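You operate a simulated robot arm through the tools that you are given. There is no shell and no other tool.

The job below is to be done with a simulated robot arm. You get a single attempt, and the scene is never put back.

Task
Clamp the batteries in the small tray with the yellow bar.
Fine: both wing nuts end across the bar; the links stay on.

It is judged by the outcome, as a careful person would: the job done as asked, and still so three seconds after it is handed in. It fails if anything else is knocked over, pushed out of place, dropped, spilled or broken.

Robot
A 7-joint arm with a four-finger gripper, fixed in place. Base frame: the origin is on the floor under the middle of its stand, x ahead of it, y to its left, z up. Lengths are in mm, angles in rad, forces in N, time in s.
It reaches about 1223 mm from its shoulder. Its first joint turns from -1.204 to 3.002 rad. Payload 3.67 kg.
The TCP is the grasp point between the finger pads, 28 mm short of the fingertips. In the tool frame z runs along the fingers and y along their closing line. The gripper opens to 112 mm; its body begins 73 mm behind the TCP.
Orientation is that of the tool frame in the base frame, as [roll, pitch, yaw] about the fixed x, y, z axes, in that order (R = Rz(yaw) Ry(pitch) Rx(roll)). With the fingers straight down and closing along the base's y, the tool's x points along the base's -x, its y along +y and its z along -z.

Tools
- The arm moves only by the tool send_rows. Its argument "series" is text: rows parted by semicolons, each of 7 numbers parted by spaces: the turn, a rotation vector about the tool's x, y, z in rad, then the shift along the tool's x, y, z in mm, then the gripper command, from -1 (shut) to 1 (fully open), values between in proportion. In form: wx wy wz tx ty tz hand; .... A call has 1 to 20 rows; each row shifts and turns the commanded pose from where the row before left it, along the tool's axes as they then stand. Each row takes 0.2 s and may step no farther than 50 mm and 0.15 rad from the row before; otherwise, or with a gripper value out of range, the whole call is refused. A pose out of reach is approached as far as the arm can. The call stops where the force on the tool passes 40 N (or 10 N more than at its start, if that is more) or the arm is blocked; 0.2 s more then pass. Each finger travels about 102.5 mm/s and halts on what it meets, pressing with about 25 N; the grip force reading is that of the motor and also rises with nothing between the fingers. The clock runs only during rows and for 0.2 s after the last one: add rows that do not move to give the fingers time. It gives the time, the measured TCP pose, the force on the tool (base axes), the opening and the grip force at its end, in the units of the frame above (readings bear some noise), with the torque about the TCP (base axes, N m) and any sound that the robot's microphone picked up.
- Cameras (640 x 400 px; columns grow to the right, rows downward): "scene" is fixed at [392.9, -507.7, 1772.2]; the picture's right is [0.56, -0.83, 0.00], its down [-0.66, -0.45, -0.59] and it looks along [0.49, 0.34, -0.80] (base axes); focal length 244 px, centre (320, 200). "wrist" rides on the gripper at [60, -18, -104] in the tool frame; the picture's right is [0.29, 0.96, 0.00], its down [-0.80, 0.24, -0.55] and it looks along [-0.53, 0.16, 0.83] (tool axes); focal length 234 px, centre (320, 200). There is no depth. A picture from a camera that has moved, and an enlarged one, comes with that camera's place and axes in the base frame and with its lens. The place of the scene camera against the robot may be out by one fixed shift of up to 12 mm in any direction.
- snapshot(camera): a new picture of that camera. No time passes.
- slide_trunk(by): slides the trunk up (or, below 0, down) by that many mm; the arm rides with it, the base frame stays. It gives what a move gives, with no picture.
- zoom(camera, box): a new picture of the part [left, top, right, bottom] of that camera's present view, enlarged. No time passes.
- finish_job(): hands the job in; it is judged then, once.

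Nothing tells you positions but the pictures and the camera data. Unless the task says otherwise, let go and move clear before handing in.

The tools are called after "Request:" as name(argument=value, ...) on one line, values as JSON. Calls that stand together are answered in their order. send_rows: Moves the arm, as the interface text tells. Its arguments: {"type":"object","properties":{"series":{"type":"string"}},"required":["series"]} The other tools are called the same way: slide_trunk (by) moves the trunk up or down; snapshot (camera) takes a picture; zoom (camera, box) takes an enlarged picture of a part of a camera's view; finish_job () hands the job in.

At the start:

```text
time_s: 0.0
position: [692.1, -19.3, 1408.9]
orientation: [3.141, -0.002, -3.141]
force: [0.9, -0.9, -0.5]
moment: [0.0, 0.0, -0.01]
gripper_width: 111.9
gripper_force: 0.1
trunk travel left (down, up): [-775.0, 65.0]
```

scene: 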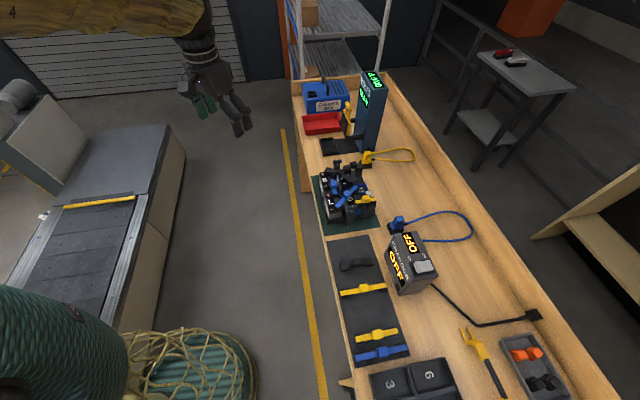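
wrist: 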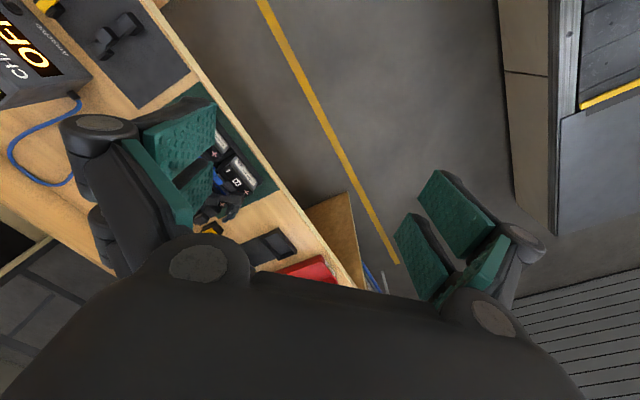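

I see a workbench with a battery tray on a green mat, a mat with bars (dark, yellow, yellow, blue), a charger and other things. I'll first take enlarged views to learn what is what.

Request:
zoom(camera="scene", box=[290, 140, 410, 240])

Request:
zoom(camera="scene", box=[310, 230, 450, 390])

Request:
zoom(camera="scene", box=[290, 70, 420, 170])

Request:
zoom(camera="wrist", box=[0, 0, 380, 280])

```text
4.00 times, centred on (350, 190) of scene
camera zoom: at [392.9, -507.7, 1772.2], right [0.56, -0.83, 0.0], down [-0.66, -0.45, -0.59], along [0.49, 0.34, -0.8], focal length 976 px, centre (200, 240)
```

zoom: 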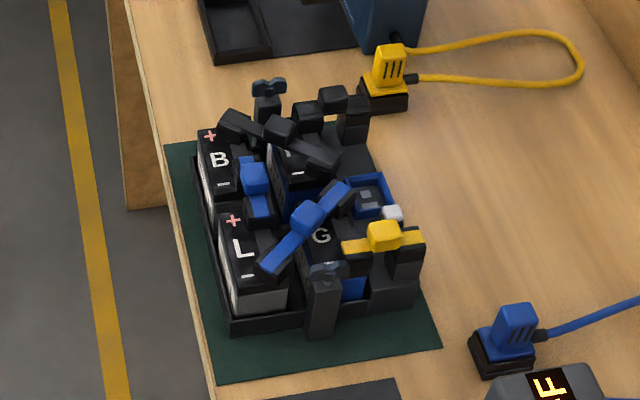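

```text
2.50 times, centred on (380, 310) of scene
camera zoom: at [392.9, -507.7, 1772.2], right [0.56, -0.83, 0.0], down [-0.66, -0.45, -0.59], along [0.49, 0.34, -0.8], focal length 610 px, centre (170, -75)
```

zoom: 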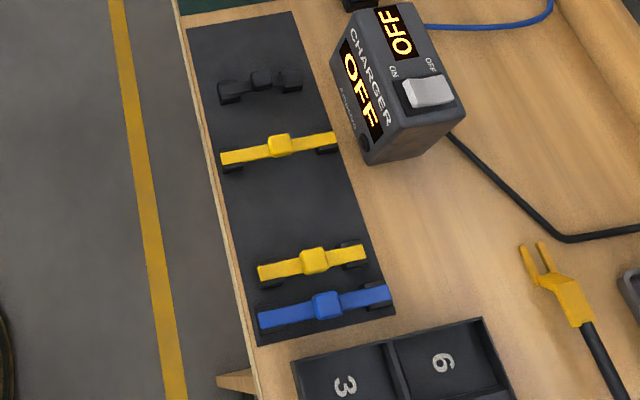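

```text
4.00 times, centred on (355, 120) of scene
camera zoom: at [392.9, -507.7, 1772.2], right [0.56, -0.83, 0.0], down [-0.66, -0.45, -0.59], along [0.49, 0.34, -0.8], focal length 976 px, centre (180, 520)
```

zoom: 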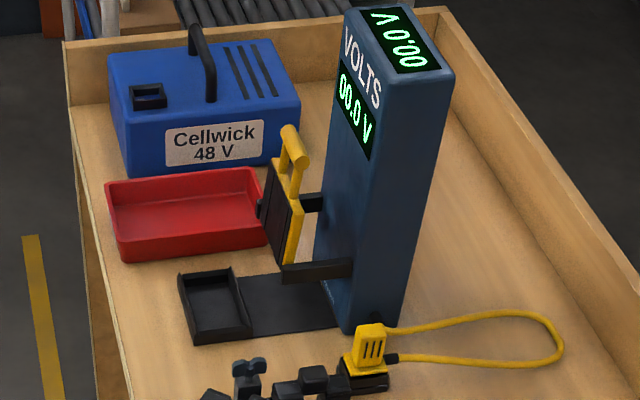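

```text
1.43 times, centred on (190, 140) of wrist
camera zoom: at [632.2, -37.7, 1514.1], right [-0.29, 0.96, 0.0], down [0.8, 0.24, 0.55], along [0.53, 0.16, -0.83], focal length 334 px, centre (506, 286)
```

zoom: 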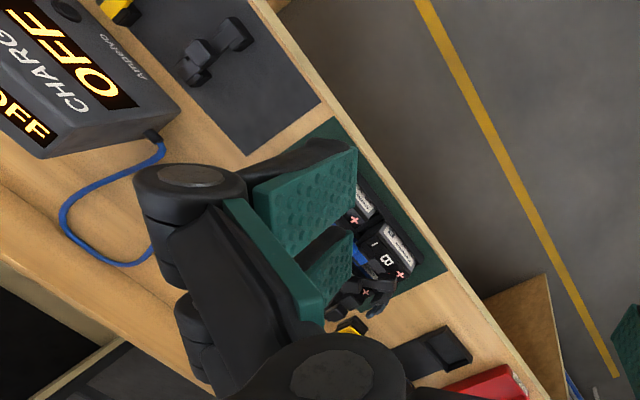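

The four-cell tray sits on the green mat near (944, -150, 1035), and the bars lie on the dark mat near (674, -486) and (579, -584). I'll enlarge further before moving.

Request:
zoom(camera="scene", box=[325, 250, 415, 310])

Request:
zoom(camera="scene", box=[325, 310, 415, 370])

Request:
zoom(camera="scene", box=[330, 155, 400, 230])

Request:
zoom(camera="scene", box=[350, 310, 600, 400])

Request:
zoom(camera="scene", box=[430, 30, 600, 160])

Request:
zoom(camera="scene", box=[0, 80, 260, 400])

```text
6.67 times, centred on (370, 280) of scene
camera zoom: at [392.9, -507.7, 1772.2], right [0.56, -0.83, 0.0], down [-0.66, -0.45, -0.59], along [0.49, 0.34, -0.8], focal length 1627 px, centre (-13, -333)
```

zoom: 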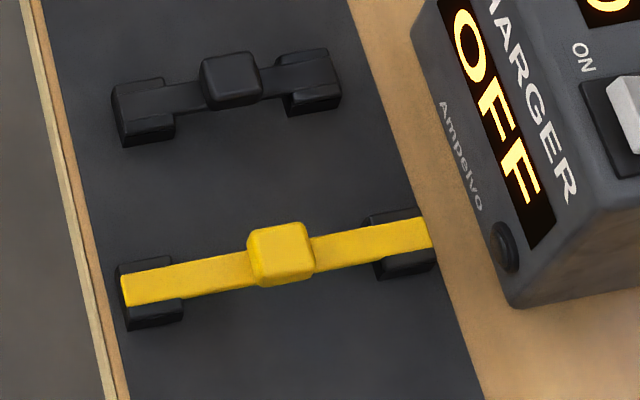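

```text
6.67 times, centred on (370, 340) of scene
camera zoom: at [392.9, -507.7, 1772.2], right [0.56, -0.83, 0.0], down [-0.66, -0.45, -0.59], along [0.49, 0.34, -0.8], focal length 1627 px, centre (-13, -733)
```

zoom: 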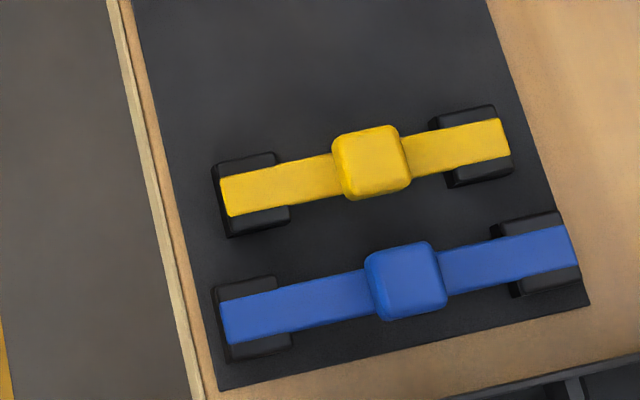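

```text
5.33 times, centred on (365, 192) of scene
camera zoom: at [392.9, -507.7, 1772.2], right [0.56, -0.83, 0.0], down [-0.66, -0.45, -0.59], along [0.49, 0.34, -0.8], focal length 1302 px, centre (80, 240)
```

zoom: 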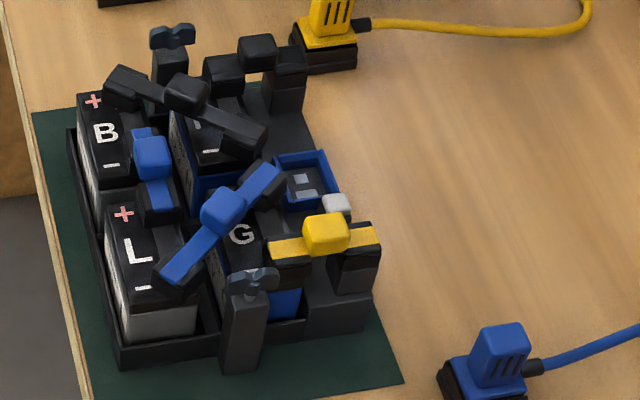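

```text
2.56 times, centred on (475, 355) of scene
camera zoom: at [392.9, -507.7, 1772.2], right [0.56, -0.83, 0.0], down [-0.66, -0.45, -0.59], along [0.49, 0.34, -0.8], focal length 625 px, centre (-77, -197)
```

zoom: 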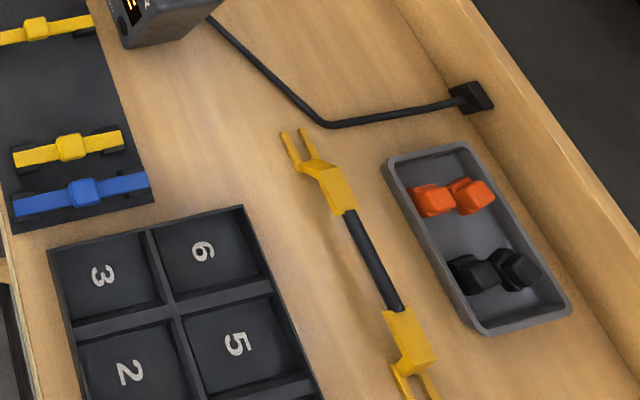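

```text
3.08 times, centred on (515, 95) of scene
camera zoom: at [392.9, -507.7, 1772.2], right [0.56, -0.83, 0.0], down [-0.66, -0.45, -0.59], along [0.49, 0.34, -0.8], focal length 751 px, centre (-280, 523)
```

zoom: 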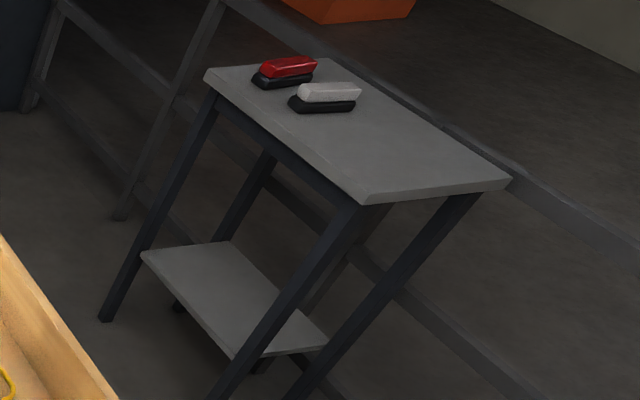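

```text
1.25 times, centred on (130, 240) of scene
camera zoom: at [392.9, -507.7, 1772.2], right [0.56, -0.83, 0.0], down [-0.66, -0.45, -0.59], along [0.49, 0.34, -0.8], focal length 305 px, centre (558, 150)
```

zoom: 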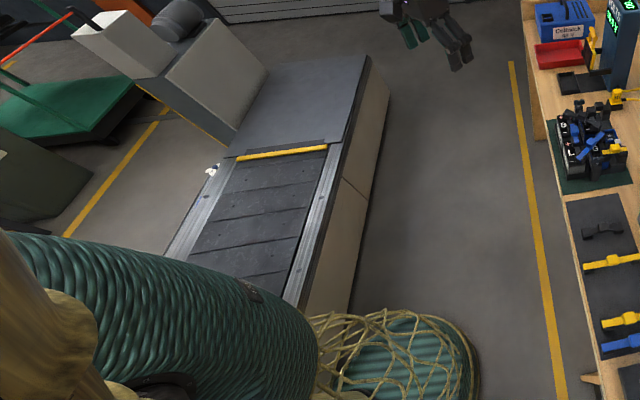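

The two black posts with wing nuts stand about 233 mm apart at opposite ends of the tray. The yellow fork-ended bar with a black grip, lying by the grey tray, seems to match that span, while the short "bars" on the mat look like spare links. I'll turn the wrist square to the bench and move over the tray for a closer look.

Request:
send_rows(series="0 0 0.128 0 0 0 1; 0 0 0.128 0 0 0 1; 0 0 0.128 0 0 0 1; 0 0 0.128 0 0 0 1; 0 0 0.128 0 0 0 1; 0 0 0.128 0 0 0 1; 0 0 0 -37.4 -3 27.4 1; 0 0 0 -37.4 -3 27.4 1; 0 0 0 -37.4 -3 27.4 1; 0 0 0 -37.4 -3 27.4 1; 0 0 0 -37.4 -3 27.4 1")

Request:
snapshot(camera="wrist")

Request:
snapshot(camera="scene")

```text
time_s: 2.4
position: [818.7, -161.6, 1270.5]
orientation: [-3.139, -0.001, 2.376]
force: [0.5, -0.6, 0.2]
moment: [0.0, 0.05, -0.01]
gripper_width: 111.8
gripper_force: 0.0
trunk travel left (down, up): [-775.0, 65.0]
```

```text
taken
camera wrist: at [762.4, -133.1, 1374.2], right [0.46, 0.89, 0.0], down [0.74, -0.38, 0.55], along [0.49, -0.25, -0.83], focal length 234 px, centre (320, 200)
```

wrist: 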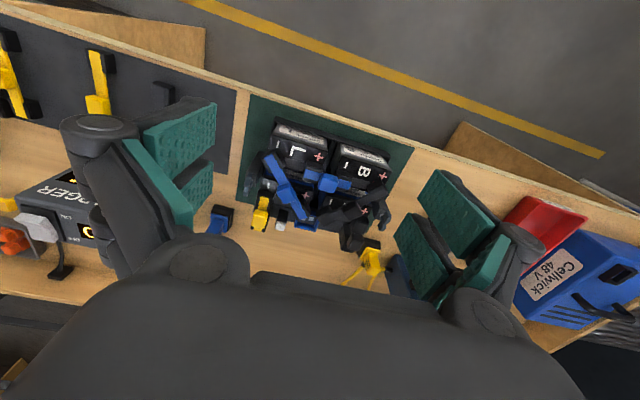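

```text
taken
```

scene: 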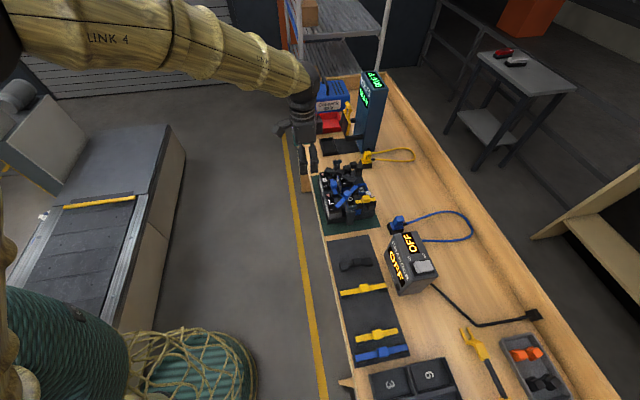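

The wrist view now shows the tray upside down between the open fingers. I'll enlarge it.

Request:
zoom(camera="wrist", box=[235, 105, 415, 265])

Request:
zoom(camera="scene", box=[450, 310, 590, 400])

```text
2.50 times, centred on (325, 185) of wrist
camera zoom: at [762.4, -133.1, 1374.2], right [0.46, 0.89, 0.0], down [0.74, -0.38, 0.55], along [0.49, -0.25, -0.83], focal length 585 px, centre (308, 238)
```

zoom: 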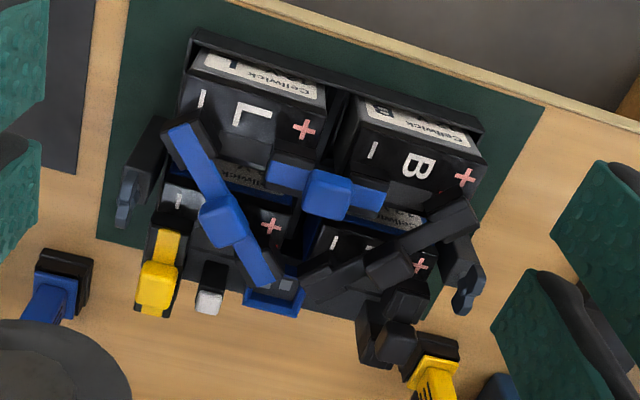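

```text
4.44 times, centred on (520, 355) of scene
camera zoom: at [392.9, -507.7, 1772.2], right [0.56, -0.83, 0.0], down [-0.66, -0.45, -0.59], along [0.49, 0.34, -0.8], focal length 1085 px, centre (-569, -489)
```

zoom: 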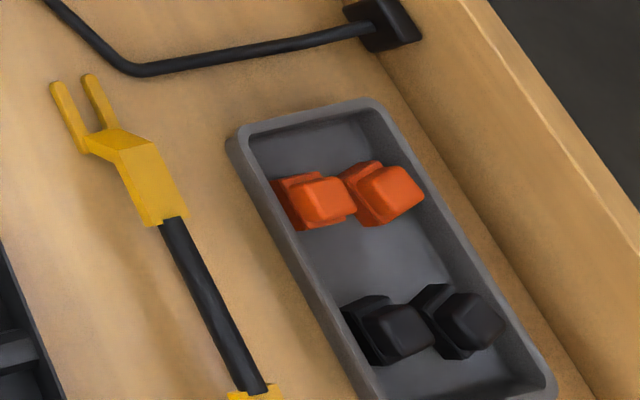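

Both wing nuts appear to lie across the tray-length direction now (near (873,-317,1053) and (1035,-149,1054)). I'll bring the wrist camera close to the near post to see the nut and slot shapes.

Request:
send_rows(series="0 0 0 -23.5 -22.5 33.5 1; 0 0 0 -23.5 -22.5 33.5 1; 0 0 0 -23.5 -22.5 33.5 1; 0 0 0 -23.5 -22.5 33.5 1")

Request:
snapshot(camera="wrist")

Request:
zoom(camera="wrist", box=[240, 100, 420, 260])

```text
time_s: 3.4
position: [822.7, -294.1, 1134.3]
orientation: [3.14, -0.003, 2.373]
force: [0.3, 0.4, 0.3]
moment: [0.07, 0.05, 0.0]
gripper_width: 111.9
gripper_force: 0.2
trunk travel left (down, up): [-775.0, 65.0]
```

```text
taken
camera wrist: at [767.9, -266.0, 1238.8], right [0.46, 0.89, 0.0], down [0.74, -0.38, 0.55], along [0.49, -0.25, -0.83], focal length 234 px, centre (320, 200)
```

wrist: 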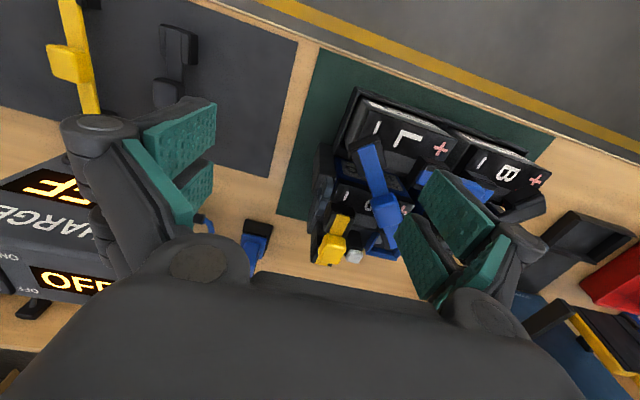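

```text
2.50 times, centred on (330, 180) of wrist
camera zoom: at [767.9, -266.0, 1238.8], right [0.46, 0.89, 0.0], down [0.74, -0.38, 0.55], along [0.49, -0.25, -0.83], focal length 585 px, centre (295, 250)
```

zoom: 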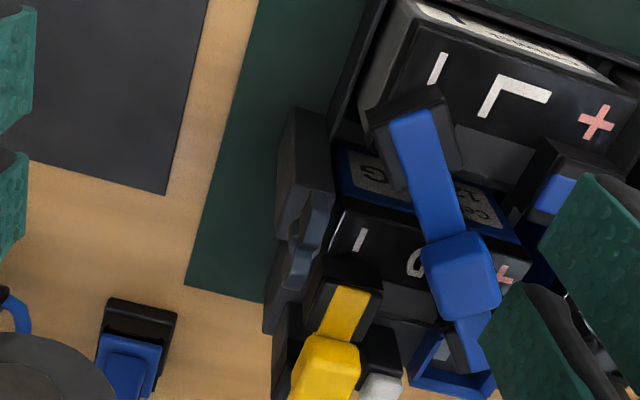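

The nut is dark and hidden from this angle. I'll tilt the tool so the camera looks straight down on the near post.

Request:
send_rows(series="0 0 0 -26 1.3 -9 1; 0 0 0 -26 1.3 -9 1; 0 0.142 0 0 0 0 1; 0 0.142 0 0 0 0 1; 0 0.142 0 0 0 0 1; 0 0.142 0 0 0 0 1")

Request:
snapshot(camera="wrist")

Request:
zoom(camera="wrist", box=[260, 130, 400, 260])

```text
time_s: 4.8
position: [862.2, -327.0, 1155.9]
orientation: [-3.141, -0.572, 2.375]
force: [0.4, 0.7, -1.0]
moment: [0.01, 0.03, 0.0]
gripper_width: 112.1
gripper_force: 0.0
trunk travel left (down, up): [-775.0, 65.0]
```

```text
taken
camera wrist: at [854.0, -343.4, 1275.0], right [0.49, 0.86, 0.16], down [0.87, -0.5, 0.03], along [0.11, 0.12, -0.99], focal length 234 px, centre (320, 200)
```

wrist: 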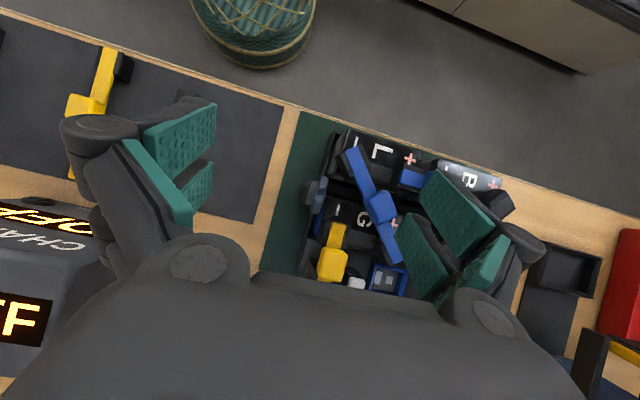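

```text
3.08 times, centred on (330, 195) of wrist
camera zoom: at [854.0, -343.4, 1275.0], right [0.49, 0.86, 0.16], down [0.87, -0.5, 0.03], along [0.11, 0.12, -0.99], focal length 720 px, centre (289, 215)
```

zoom: 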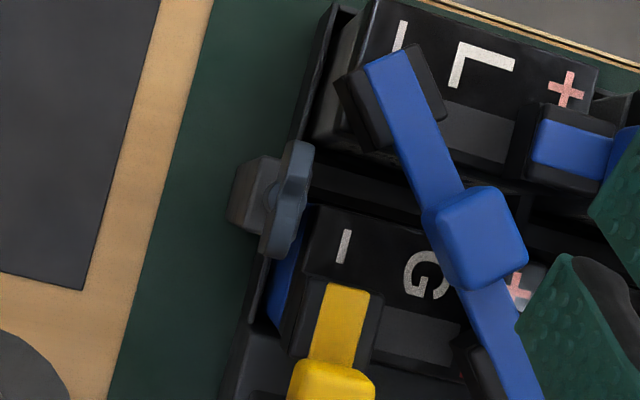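

From above, the wing nut is about 34 mm long and lies across the bar line, roughly perpendicular to the line between the posts, so it will have to be turned lengthwise before the bar can go on. Now I'll look closely at the forked yellow bar.

Request:
send_rows(series="0 -0.142 0 0 0 0 1; 0 -0.142 0 0 0 0 1; 0 -0.142 0 0 0 0 1; 0 -0.142 0 0 0 0 1; 0 0 0 0 0 -50 1; 0 0 0 0 0 -50 1; 0 0 0 -7.3 -47.8 0 1; 0 0 0 -7.3 -47.8 0 1; 0 0 0 -7.3 -47.8 0 1; 0 0 0 -7.3 -47.8 0 1; 0 0 0 -7.3 -47.8 0 1; 0 0 0 -7.3 -47.8 0 1; 0 0 0 -7.3 -47.8 0 1; 0 0 0 -7.3 -47.8 0 1; 0 0 0 -7.3 -47.8 0 1; 0 0 0 -7.3 -47.8 0 1; 0 0 0 -7.3 -47.8 0 1; 0 0 0 -7.3 -47.8 0 1; 0 0 0 0 0 39 1; 0 0 0 0 0 39 1")

Request:
snapshot(camera="wrist")

Request:
snapshot(camera="scene")

```text
time_s: 9.0
position: [527.5, -800.2, 1178.1]
orientation: [3.141, 0.001, 2.373]
force: [0.5, -0.9, 0.7]
moment: [-0.04, 0.03, -0.01]
gripper_width: 111.9
gripper_force: 0.0
trunk travel left (down, up): [-775.0, 65.0]
```

```text
taken
camera wrist: at [471.4, -771.3, 1282.5], right [0.46, 0.89, 0.0], down [0.74, -0.38, 0.55], along [0.49, -0.25, -0.83], focal length 234 px, centre (320, 200)
```

wrist: 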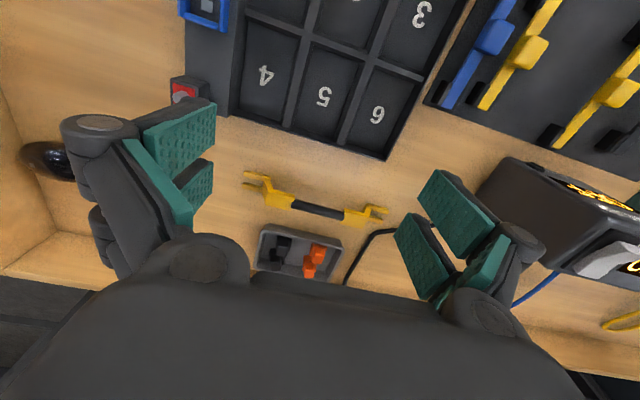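

```text
taken
```

scene: 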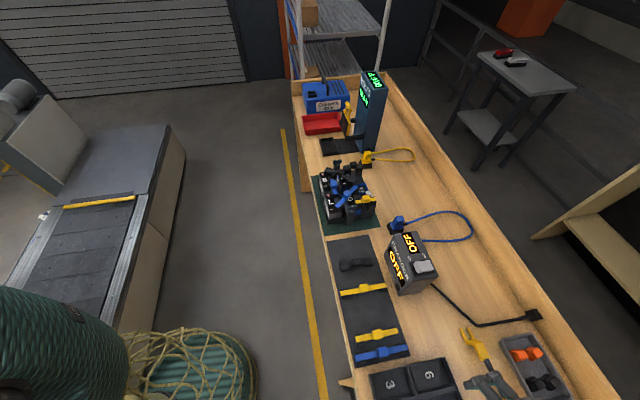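

Request:
zoom(camera="wrist", box=[225, 150, 405, 250])

Request:
zoom(camera="wrist", box=[400, 0, 640, 180])

Request:
zoom(camera="wrist", box=[0, 0, 240, 180])

```text
3.56 times, centred on (315, 200) of wrist
camera zoom: at [471.4, -771.3, 1282.5], right [0.46, 0.89, 0.0], down [0.74, -0.38, 0.55], along [0.49, -0.25, -0.83], focal length 833 px, centre (338, 200)
```

zoom: 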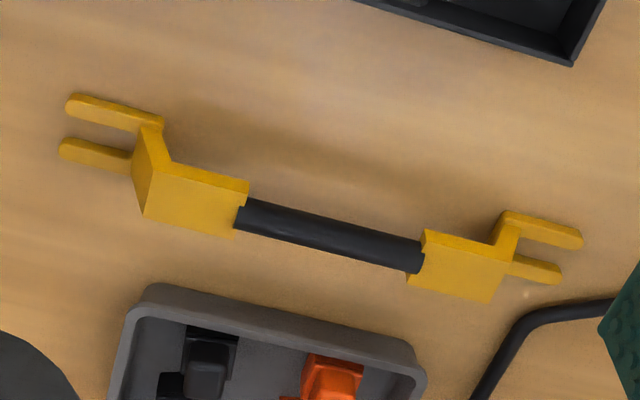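

```text
2.22 times, centred on (520, 90) of wrist
camera zoom: at [471.4, -771.3, 1282.5], right [0.46, 0.89, 0.0], down [0.74, -0.38, 0.55], along [0.49, -0.25, -0.83], focal length 520 px, centre (-124, 444)
```

zoom: 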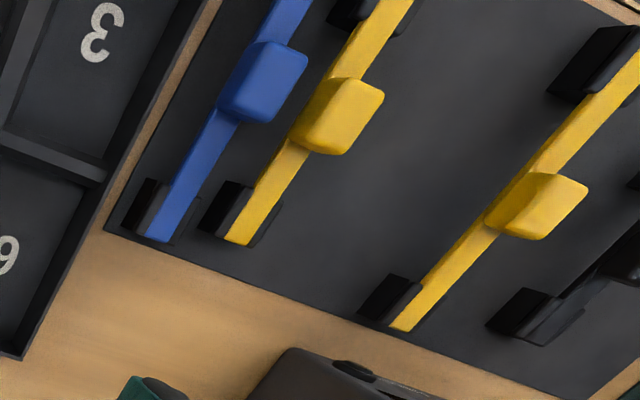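

```text
2.22 times, centred on (120, 90) of wrist
camera zoom: at [471.4, -771.3, 1282.5], right [0.46, 0.89, 0.0], down [0.74, -0.38, 0.55], along [0.49, -0.25, -0.83], focal length 520 px, centre (764, 444)
```

zoom: 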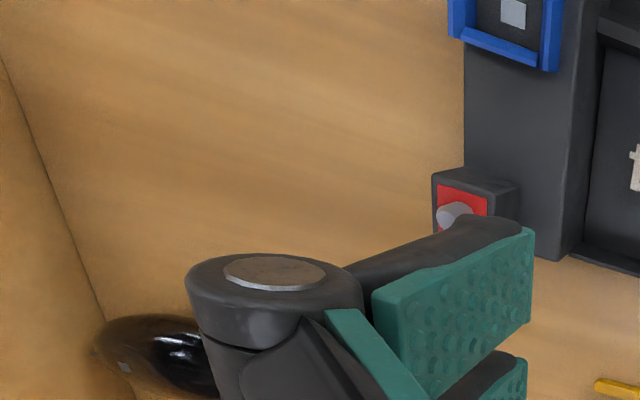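

The forked piece is a bridge-shaped hold-down bar: low forks, a raised black grip, tip to tip about 248 mm, standing on the bench near (664,-874) with the rod at z≈988. It fits the two posts (232 mm apart). Now I'll check my gripper's shape from the scene camera.

Request:
zoom(camera="scene", box=[440, 330, 560, 400])

Request:
zoom(camera="wrist", box=[380, 150, 560, 330])

Request:
zoom(camera="wrist", box=[50, 80, 260, 260])

```text
5.33 times, centred on (500, 365) of scene
camera zoom: at [392.9, -507.7, 1772.2], right [0.56, -0.83, 0.0], down [-0.66, -0.45, -0.59], along [0.49, 0.34, -0.8], focal length 1302 px, centre (-640, -680)
```

zoom: 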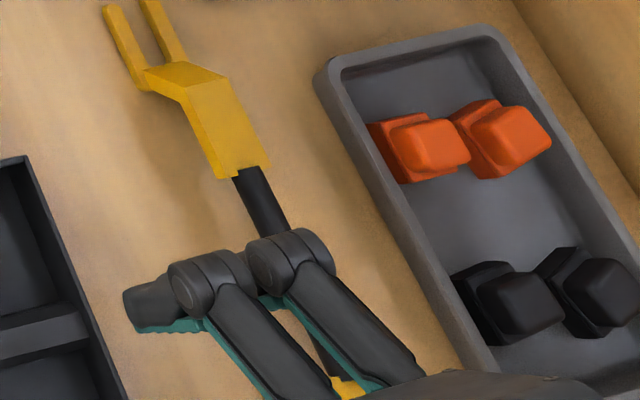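

```text
2.22 times, centred on (470, 240) of wrist
camera zoom: at [471.4, -771.3, 1282.5], right [0.46, 0.89, 0.0], down [0.74, -0.38, 0.55], along [0.49, -0.25, -0.83], focal length 520 px, centre (-13, 111)
```

zoom: 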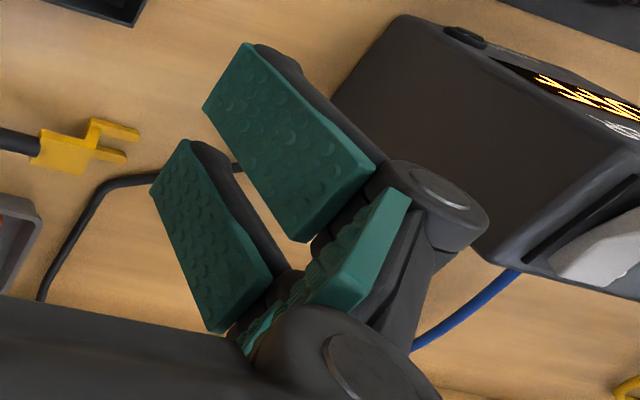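

```text
2.22 times, centred on (155, 170) of wrist
camera zoom: at [471.4, -771.3, 1282.5], right [0.46, 0.89, 0.0], down [0.74, -0.38, 0.55], along [0.49, -0.25, -0.83], focal length 520 px, centre (687, 267)
```

zoom: 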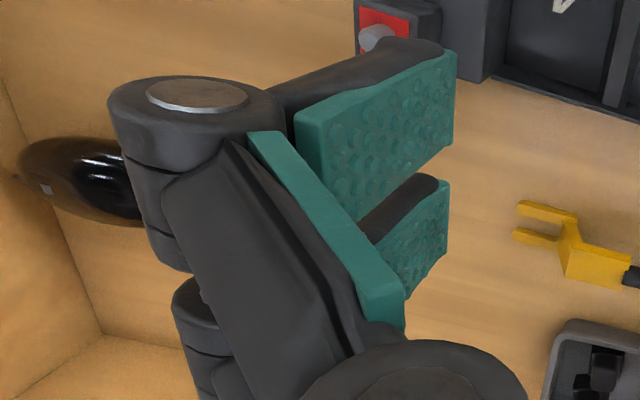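

I'll nearly close the gripper here in the free air to learn the fingertip geometry when closed.

Request:
send_rows(series="0 0 0 0 0 0 -0.75; 0 0 0 0 0 0 -0.75; 0 0 0 0 0 0 -0.75; 0 0 0 0 0 0 -0.75")

Request:
snapshot(camera="wrist")

Request:
zoom(camera="wrist", box=[240, 120, 420, 280])

```text
time_s: 10.0
position: [526.4, -799.4, 1179.1]
orientation: [3.141, -0.001, 2.374]
force: [0.1, -0.4, -0.4]
moment: [-0.01, -0.02, 0.01]
gripper_width: 14.0
gripper_force: 0.0
trunk travel left (down, up): [-775.0, 65.0]
```

```text
taken
camera wrist: at [471.6, -769.5, 1283.6], right [0.46, 0.89, 0.0], down [0.74, -0.38, 0.55], along [0.49, -0.25, -0.83], focal length 234 px, centre (320, 200)
```

wrist: 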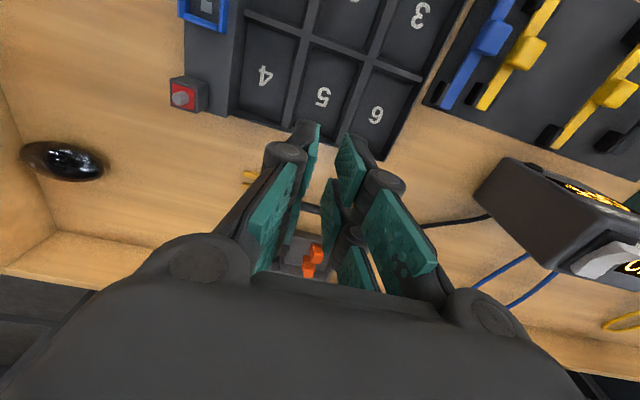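

```text
2.50 times, centred on (330, 200) of wrist
camera zoom: at [471.6, -769.5, 1283.6], right [0.46, 0.89, 0.0], down [0.74, -0.38, 0.55], along [0.49, -0.25, -0.83], focal length 585 px, centre (295, 200)
```

zoom: 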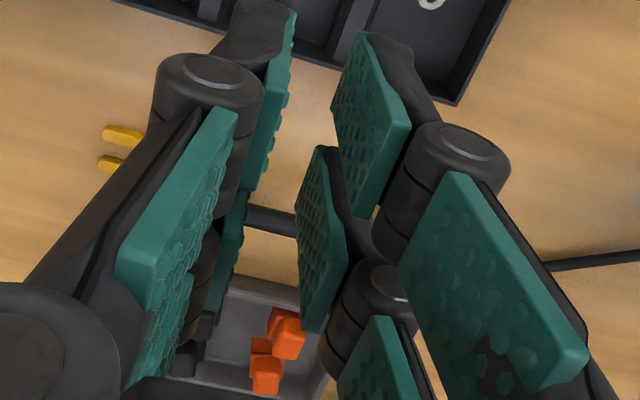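

Each side has two 19 mm wide finger pads with a 10 mm gap, and the tips are 28 mm past the TCP. Next I'll get a low side view of the near post to learn heights, raising up and crossing to the tray first.

Request:
send_rows(series="0 0 0 0 0 -50 0; 0 0 0 0 0 -50 1; 0 0 0 9 48 0 1; 0 0 0 9 48 0 1; 0 0 0 9 48 0 1; 0 0 0 9 48 0 1; 0 0 0 9 48 0 1; 0 0 0 9 48 0 1; 0 0 0 9 48 0 1; 0 0 0 9 48 0 1; 0 0 0 9 48 0 1; 0 0 0 9 48 0 1")

Request:
send_rows(series="0 0 -0.1428 0 0 0 1; 0 0 -0.1428 0 0 0 1; 0 0 -0.1428 0 0 0 1; 0 0 -0.1428 0 0 0 1; 0 0 -0.1428 0 0 0 1; 0 0 -0.1428 0 0 0 1; 0 0 -0.1428 0 0 0 1; 0 0 -0.1428 0 0 0 1; 0 0 -0.1428 0 0 0 1; 0 0 -0.1428 0 0 0 1; 0 0 -0.1428 0 0 0 1; 0 -0.14 0 0 0 0 1; 0 -0.14 0 0 0 0 1; 0 -0.14 0 0 0 0 1; 0 -0.14 0 0 0 0 1; 0 -0.14 0 0 0 0 1; 0 0 0 29 0 34.4 1; 0 0 0 29 0 34.4 1; 0 0 0 29 0 34.4 1")

Request:
snapshot(camera="wrist")

Request:
snapshot(camera="scene")

```text
time_s: 12.6
position: [794.1, -390.4, 1276.4]
orientation: [-3.141, 0.0, 2.374]
force: [0.4, 1.7, 0.2]
moment: [-0.03, 0.02, 0.03]
gripper_width: 111.9
gripper_force: 0.2
trunk travel left (down, up): [-775.0, 65.0]
```

```text
time_s: 16.6
position: [794.9, -394.1, 1141.3]
orientation: [3.14, 0.701, -2.338]
force: [0.3, -0.7, -1.1]
moment: [0.0, 0.02, -0.01]
gripper_width: 111.9
gripper_force: 0.0
trunk travel left (down, up): [-775.0, 65.0]
```

```text
taken
camera wrist: at [730.5, -487.3, 1183.2], right [-0.84, 0.51, -0.18], down [0.0, 0.35, 0.94], along [0.54, 0.79, -0.29], focal length 234 px, centre (320, 200)
```

wrist: 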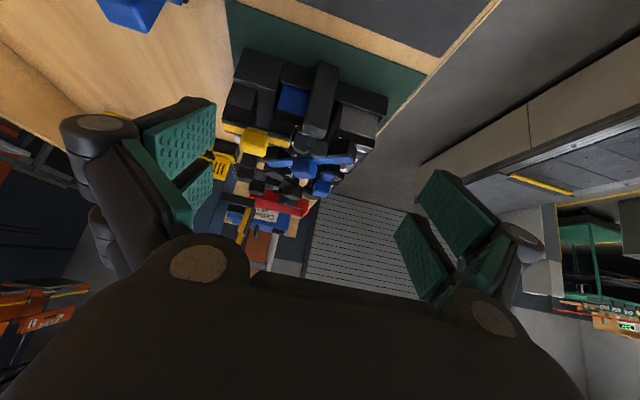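

```text
taken
```

scene: 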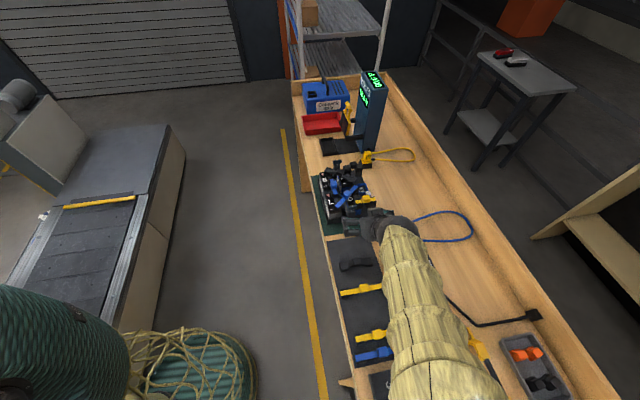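

Request:
zoom(camera="wrist", box=[215, 40, 395, 200])

Request:
zoom(camera="wrist", box=[250, 110, 370, 210])

```text
2.50 times, centred on (305, 120) of wrist
camera zoom: at [730.5, -487.3, 1183.2], right [-0.84, 0.51, -0.18], down [0.0, 0.35, 0.94], along [0.54, 0.79, -0.29], focal length 585 px, centre (358, 400)
```

zoom: 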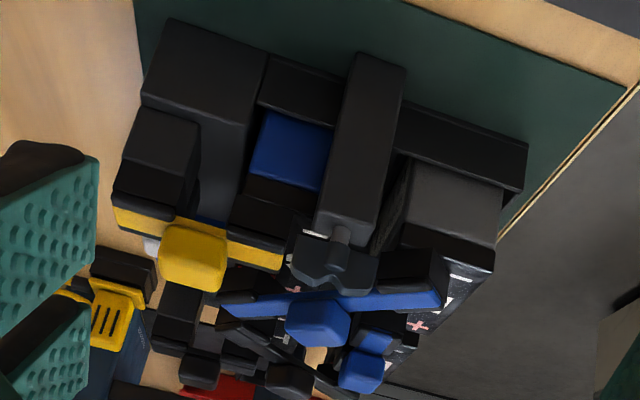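

```text
4.00 times, centred on (310, 160) of wrist
camera zoom: at [730.5, -487.3, 1183.2], right [-0.84, 0.51, -0.18], down [0.0, 0.35, 0.94], along [0.54, 0.79, -0.29], focal length 937 px, centre (360, 360)
```

zoom: 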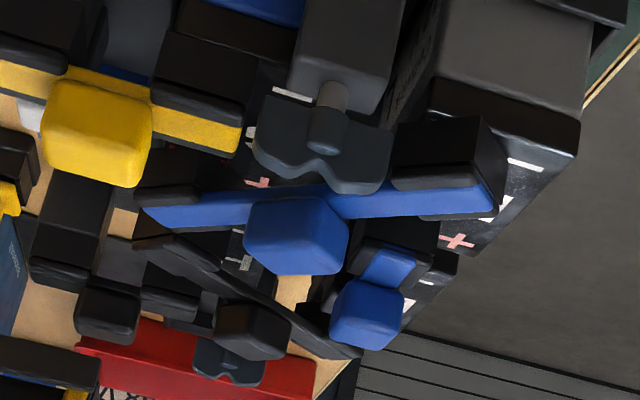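

I can see the post top (z≈1040), the stud, and the wing nut (z≈1048–1066, about 37 mm wide) with the yellow link's end beside it at about z 1058. I need those heights more exactly, so I'll go to a flatter side view.

Request:
send_rows(series="0 -0.125 0 0 0 0 1; 0 -0.125 0 0 0 0 1; 0 0 0 19 0 31.8 1; 0 0 0 19 0 31.8 1")

Request:
snapshot(camera="wrist")

Request:
zoom(camera="wrist", box=[230, 100, 400, 220])

```text
time_s: 17.6
position: [816.3, -369.1, 1075.6]
orientation: [-3.141, 0.949, -2.338]
force: [-0.1, -0.2, 0.0]
moment: [-0.04, 0.02, 0.03]
gripper_width: 112.1
gripper_force: 0.0
trunk travel left (down, up): [-775.0, 65.0]
```

```text
taken
camera wrist: at [746.9, -466.5, 1089.2], right [-0.81, 0.54, -0.24], down [-0.16, 0.18, 0.97], along [0.57, 0.82, -0.05], focal length 234 px, centre (320, 200)
```

wrist: 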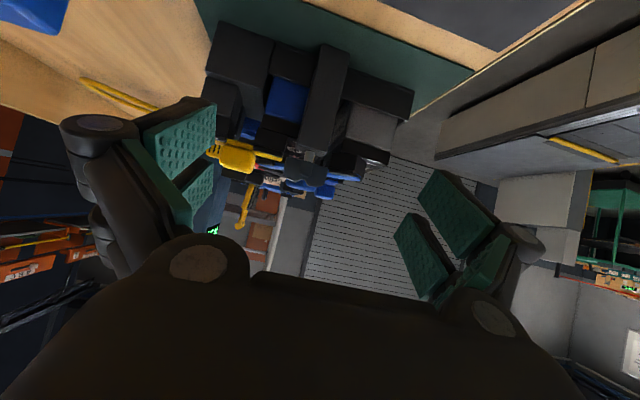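

```text
3.33 times, centred on (315, 160) of wrist
camera zoom: at [746.9, -466.5, 1089.2], right [-0.81, 0.54, -0.24], down [-0.16, 0.18, 0.97], along [0.57, 0.82, -0.05], focal length 781 px, centre (337, 333)
```

zoom: 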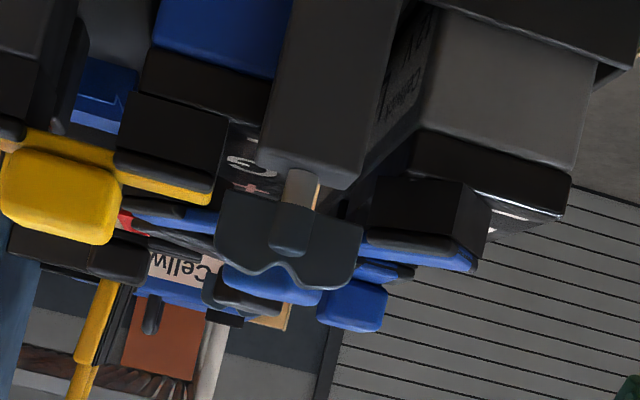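

The flat view shows: post top z≈1042, wing from 1049 to 1067, link bars topping out at about 1050 and knobs at about 1068. So fingertips at about z 1054 can hold the wing safely. I'll back up, level the tool and turn it to close along the tray's length.

Request:
send_rows(series="0 0 0 -40.6 0 -29.1 1; 0 0 0 -40.6 0 -29.1 1; 0 0.1356 0 0 0 0 1; 0 0.1356 0 0 0 0 1; 0 0.1356 0 0 0 0 1; 0 0.1356 0 0 0 0 1; 0 0.1356 0 0 0 0 1; 0 0.1356 0 0 0 0 1; 0 0.1356 0 0 0 0 1; 0 0 0.1428 0 0 0 1; 0 0 0.1428 0 0 0 1; 0 0 0.1428 0 0 0 1; 0 0 0.1428 0 0 0 1; 0 0 0.1428 0 0 0 1; 0 0 0.1428 0 0 0 1; 0 0 0.1428 0 0 0 1; 0 0 0.1428 0 0 0 1; 0 0 0.1428 0 0 0 1; 0 0 0.1428 0 0 0 1; 0 0 0.1428 0 0 0 1")

```text
time_s: 21.8
position: [814.5, -371.5, 1175.3]
orientation: [3.142, -0.001, 2.372]
force: [0.0, 0.6, -0.2]
moment: [-0.01, 0.01, 0.0]
gripper_width: 112.2
gripper_force: 0.1
trunk travel left (down, up): [-775.0, 65.0]
```

Request:
send_rows(series="0 0 0 -1.8 40.5 0 -0.2; 0 0 0 -1.8 40.4 0 -0.2; 0 0 0 0 0 30 -0.2; 0 0 0 0 0 25 -0.2; 0 0 0 0 0 0 -0.2; 0 0 0 0 0 0 -0.2")

Request:
snapshot(camera="wrist")

Request:
zoom(camera="wrist", box=[240, 110, 400, 250])

Request:
zoom(camera="scene", box=[310, 140, 410, 230])

```text
time_s: 23.2
position: [872.2, -316.2, 1119.3]
orientation: [-3.141, 0.001, 2.373]
force: [-1.0, -0.1, -0.2]
moment: [0.01, 0.0, -0.01]
gripper_width: 44.9
gripper_force: 0.0
trunk travel left (down, up): [-775.0, 65.0]
```

```text
taken
camera wrist: at [818.8, -286.0, 1224.5], right [0.46, 0.89, 0.0], down [0.74, -0.38, 0.55], along [0.49, -0.25, -0.83], focal length 234 px, centre (320, 200)
```

wrist: 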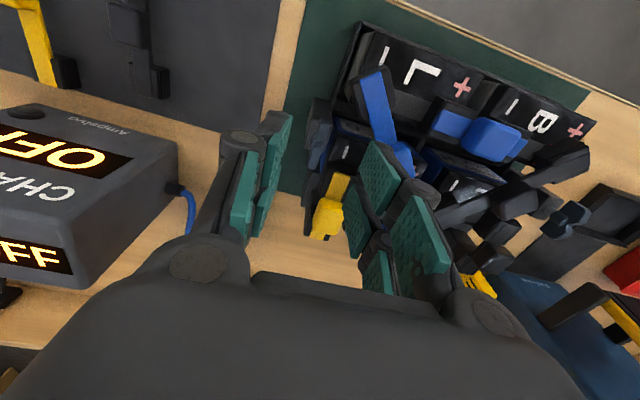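

```text
2.86 times, centred on (320, 180) of wrist
camera zoom: at [818.8, -286.0, 1224.5], right [0.46, 0.89, 0.0], down [0.74, -0.38, 0.55], along [0.49, -0.25, -0.83], focal length 669 px, centre (320, 257)
```

zoom: 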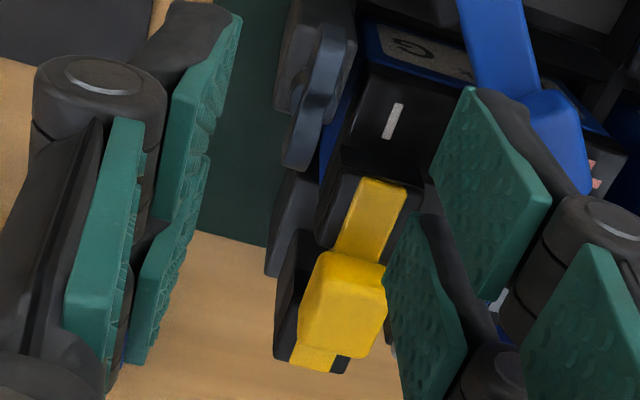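

```text
4.44 times, centred on (360, 185) of scene
camera zoom: at [392.9, -507.7, 1772.2], right [0.56, -0.83, 0.0], down [-0.66, -0.45, -0.59], along [0.49, 0.34, -0.8], focal length 1085 px, centre (142, 267)
```

zoom: 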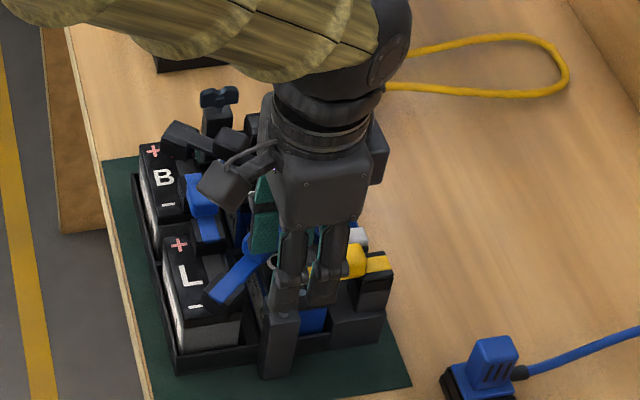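

The nut is centred between the fingers. I'll narrow the opening to about 30 mm and descend to put the tips at about z 1055.

Request:
send_rows(series="0 0 0 0 0 0 -0.46; 0 0 0 0 0 12 -0.46; 0 0 0 0 0 12 -0.46; 0 0 0 0 0 12 -0.46")

Request:
zoom(camera="wrist", box=[240, 80, 400, 220])

Request:
zoom(camera="scene", box=[330, 160, 400, 230])

```text
time_s: 24.2
position: [874.6, -313.4, 1082.3]
orientation: [-3.141, 0.0, 2.374]
force: [-0.1, 0.3, -0.9]
moment: [0.0, 0.0, 0.0]
gripper_width: 30.2
gripper_force: 0.1
trunk travel left (down, up): [-775.0, 65.0]
```

```text
2.86 times, centred on (320, 150) of wrist
camera zoom: at [818.9, -283.9, 1188.2], right [0.46, 0.89, 0.0], down [0.74, -0.38, 0.55], along [0.49, -0.25, -0.83], focal length 669 px, centre (320, 343)
```

zoom: 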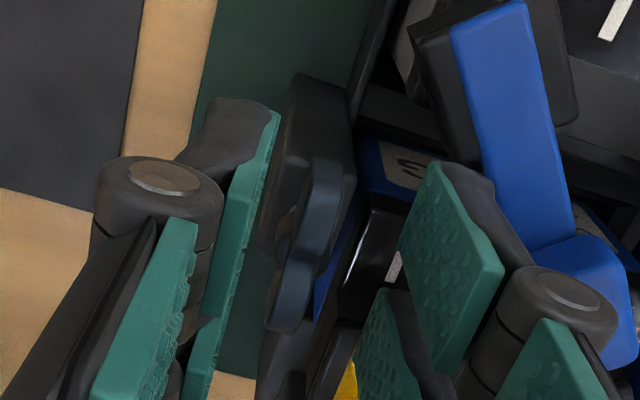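

```text
5.71 times, centred on (365, 195) of scene
camera zoom: at [392.9, -507.7, 1772.2], right [0.56, -0.83, 0.0], down [-0.66, -0.45, -0.59], along [0.49, 0.34, -0.8], focal length 1395 px, centre (63, 229)
```

zoom: 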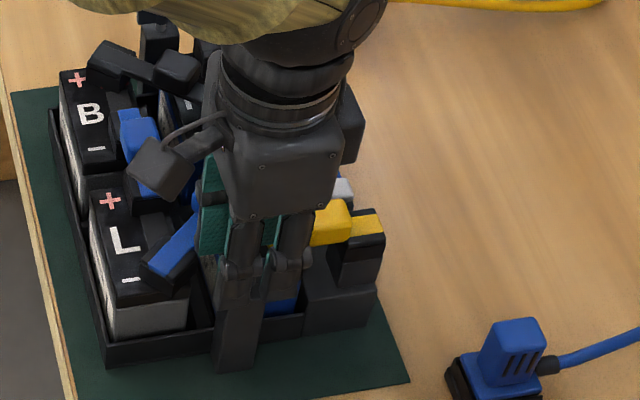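

The wing sits between the pads, about 2 mm off-centre. I'll nudge and then close on it.

Request:
send_rows(series="0 0 0 -1 -1.5 0 -0.46; 0 0 0 0 0 0 -0.7; 0 0 0 0 0 0 -0.8; 0 0 0 0 0 0 -1; 0 0 0 0 0 0 -1")

Request:
zoom(camera="wrist", box=[240, 80, 400, 220])

```text
time_s: 25.4
position: [872.0, -315.8, 1083.9]
orientation: [-3.14, -0.001, 2.373]
force: [-5.7, -2.1, 0.1]
moment: [-0.11, 0.01, 0.05]
gripper_width: 6.8
gripper_force: 25.2
trunk travel left (down, up): [-775.0, 65.0]
```

```text
2.86 times, centred on (320, 150) of wrist
camera zoom: at [817.0, -286.8, 1188.9], right [0.46, 0.89, 0.0], down [0.74, -0.38, 0.55], along [0.49, -0.25, -0.83], focal length 669 px, centre (320, 343)
```

zoom: 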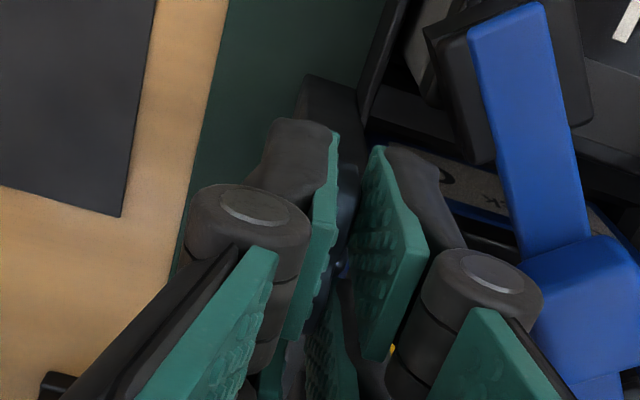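

The wing is held (about 7 mm thick). I'll try a small counter-clockwise turn and watch the torque.

Request:
send_rows(series="0 0 -0.1 0 0 0 -1; 0 0 -0.1 0 0 0 -1")

```text
time_s: 26.0
position: [871.9, -316.1, 1083.1]
orientation: [3.139, -0.001, 2.576]
force: [-7.9, -1.7, -0.9]
moment: [0.37, 0.71, -0.05]
gripper_width: 6.8
gripper_force: 24.8
trunk travel left (down, up): [-775.0, 65.0]
```

Request:
send_rows(series="0 0 -0.12 0 0 0 -1; 0 0 -0.12 0 0 0 -1; 0 0 -0.12 0 0 0 -1")

Request:
zoom(camera="wrist", box=[240, 80, 400, 220])

Request:
zoom(camera="scene", box=[330, 160, 400, 230])

```text
time_s: 26.8
position: [871.9, -316.7, 1083.9]
orientation: [3.139, 0.001, 2.935]
force: [-4.9, -2.1, 0.0]
moment: [-0.06, -0.09, 0.05]
gripper_width: 6.8
gripper_force: 24.7
trunk travel left (down, up): [-775.0, 65.0]
```

```text
2.86 times, centred on (320, 150) of wrist
camera zoom: at [810.2, -321.3, 1188.8], right [-0.09, 1.0, 0.0], down [0.83, 0.07, 0.55], along [0.55, 0.05, -0.83], focal length 669 px, centre (320, 343)
```

zoom: 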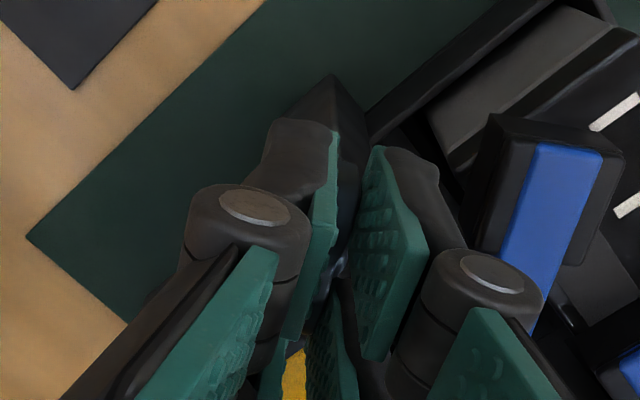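

```text
5.71 times, centred on (365, 195) of scene
camera zoom: at [392.9, -507.7, 1772.2], right [0.56, -0.83, 0.0], down [-0.66, -0.45, -0.59], along [0.49, 0.34, -0.8], focal length 1395 px, centre (63, 229)
```

zoom: 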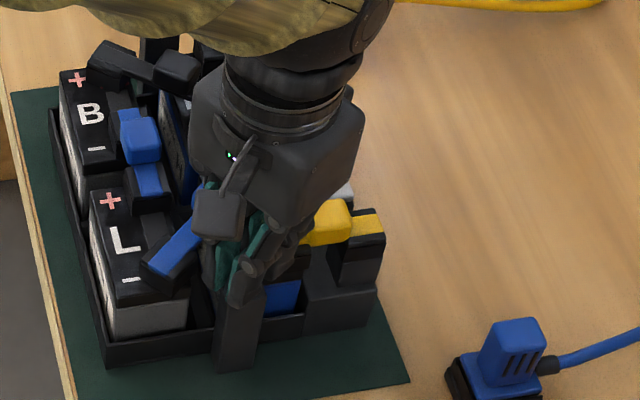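

The nut turns freely with the gripper and the tray stays still. I'll complete the quarter turn.

Request:
send_rows(series="0 0 -0.1255 0 0 0 -1; 0 0 -0.1255 0 0 0 -1; 0 0 -0.1255 0 0 0 -1; 0 0 -0.1255 0 0 0 -1; 0 0 -0.1255 0 0 0 -1; 0 0 -0.1255 0 0 0 -1; 0 0 -0.1255 0 0 0 -1; 0 0 -0.1255 0 0 0 -1")

Request:
zoom(camera="wrist", box=[240, 80, 400, 220])

Request:
zoom(camera="scene", box=[330, 160, 400, 230])

```text
time_s: 28.6
position: [873.3, -316.2, 1083.6]
orientation: [-3.14, 0.001, -2.344]
force: [-3.2, -5.5, -2.0]
moment: [-0.3, 0.2, -0.29]
gripper_width: 6.5
gripper_force: 24.8
trunk travel left (down, up): [-775.0, 65.0]
```

```text
2.86 times, centred on (320, 150) of wrist
camera zoom: at [844.6, -372.0, 1188.8], right [-0.89, 0.46, 0.0], down [0.38, 0.74, 0.56], along [0.26, 0.49, -0.83], focal length 669 px, centre (320, 343)
```

zoom: 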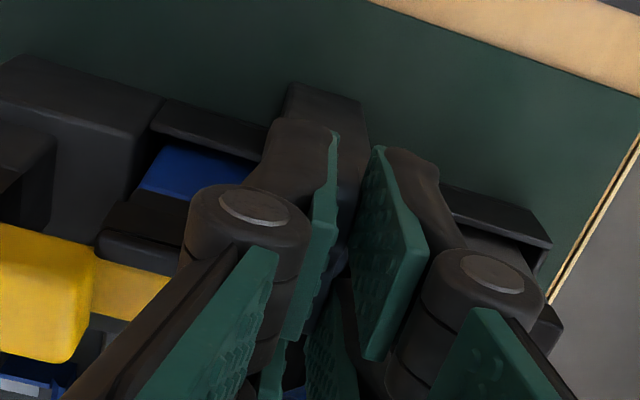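

```text
5.71 times, centred on (365, 195) of scene
camera zoom: at [392.9, -507.7, 1772.2], right [0.56, -0.83, 0.0], down [-0.66, -0.45, -0.59], along [0.49, 0.34, -0.8], focal length 1395 px, centre (63, 229)
```

zoom: 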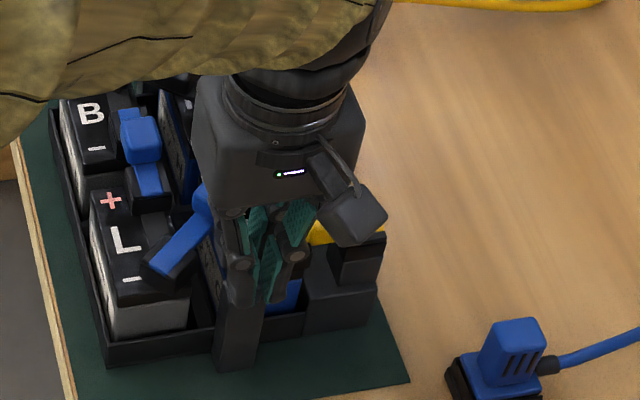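

A quarter turn is done. I'll open slightly and lift straight up, then check the nut.

Request:
send_rows(series="0 0 0 0 0 0 -0.6; 0 0 0 0 0 0 -0.4; 0 0 0 0 0 0 -0.4; 0 0 0 0 0 -25 -0.4; 0 0 0 0 0 -35 -0.4; 0 0 0 30 0 -30 1; 0 0 0 20 0 0 1; 0 0 0 0 0 0 1")

Request:
snapshot(camera="wrist")

Request:
zoom(camera="scene", box=[310, 150, 400, 230])

```text
time_s: 30.4
position: [836.1, -351.8, 1174.6]
orientation: [3.141, 0.001, -2.342]
force: [-0.6, -0.8, 0.5]
moment: [-0.02, 0.0, -0.02]
gripper_width: 111.9
gripper_force: 0.1
trunk travel left (down, up): [-775.0, 65.0]
```

```text
taken
camera wrist: at [808.5, -406.0, 1279.7], right [-0.89, 0.46, 0.0], down [0.39, 0.74, 0.55], along [0.26, 0.49, -0.83], focal length 234 px, centre (320, 200)
```

wrist: 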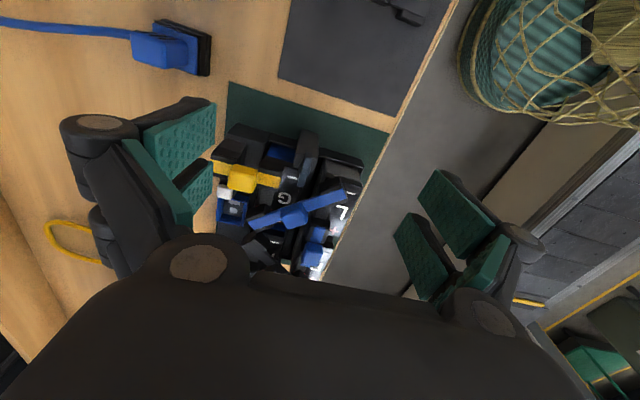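

```text
5.00 times, centred on (355, 190) of scene
camera zoom: at [392.9, -507.7, 1772.2], right [0.56, -0.83, 0.0], down [-0.66, -0.45, -0.59], along [0.49, 0.34, -0.8], focal length 1220 px, centre (145, 250)
```

zoom: 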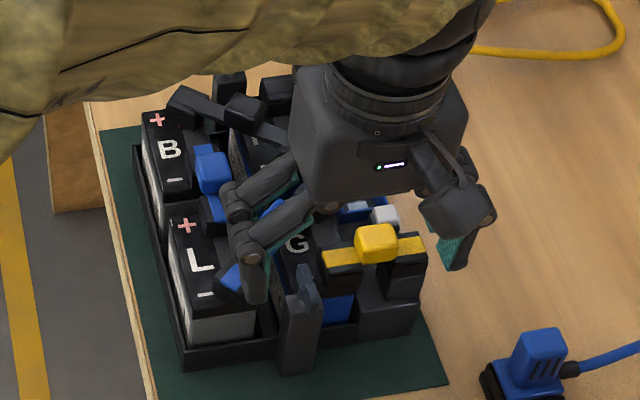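

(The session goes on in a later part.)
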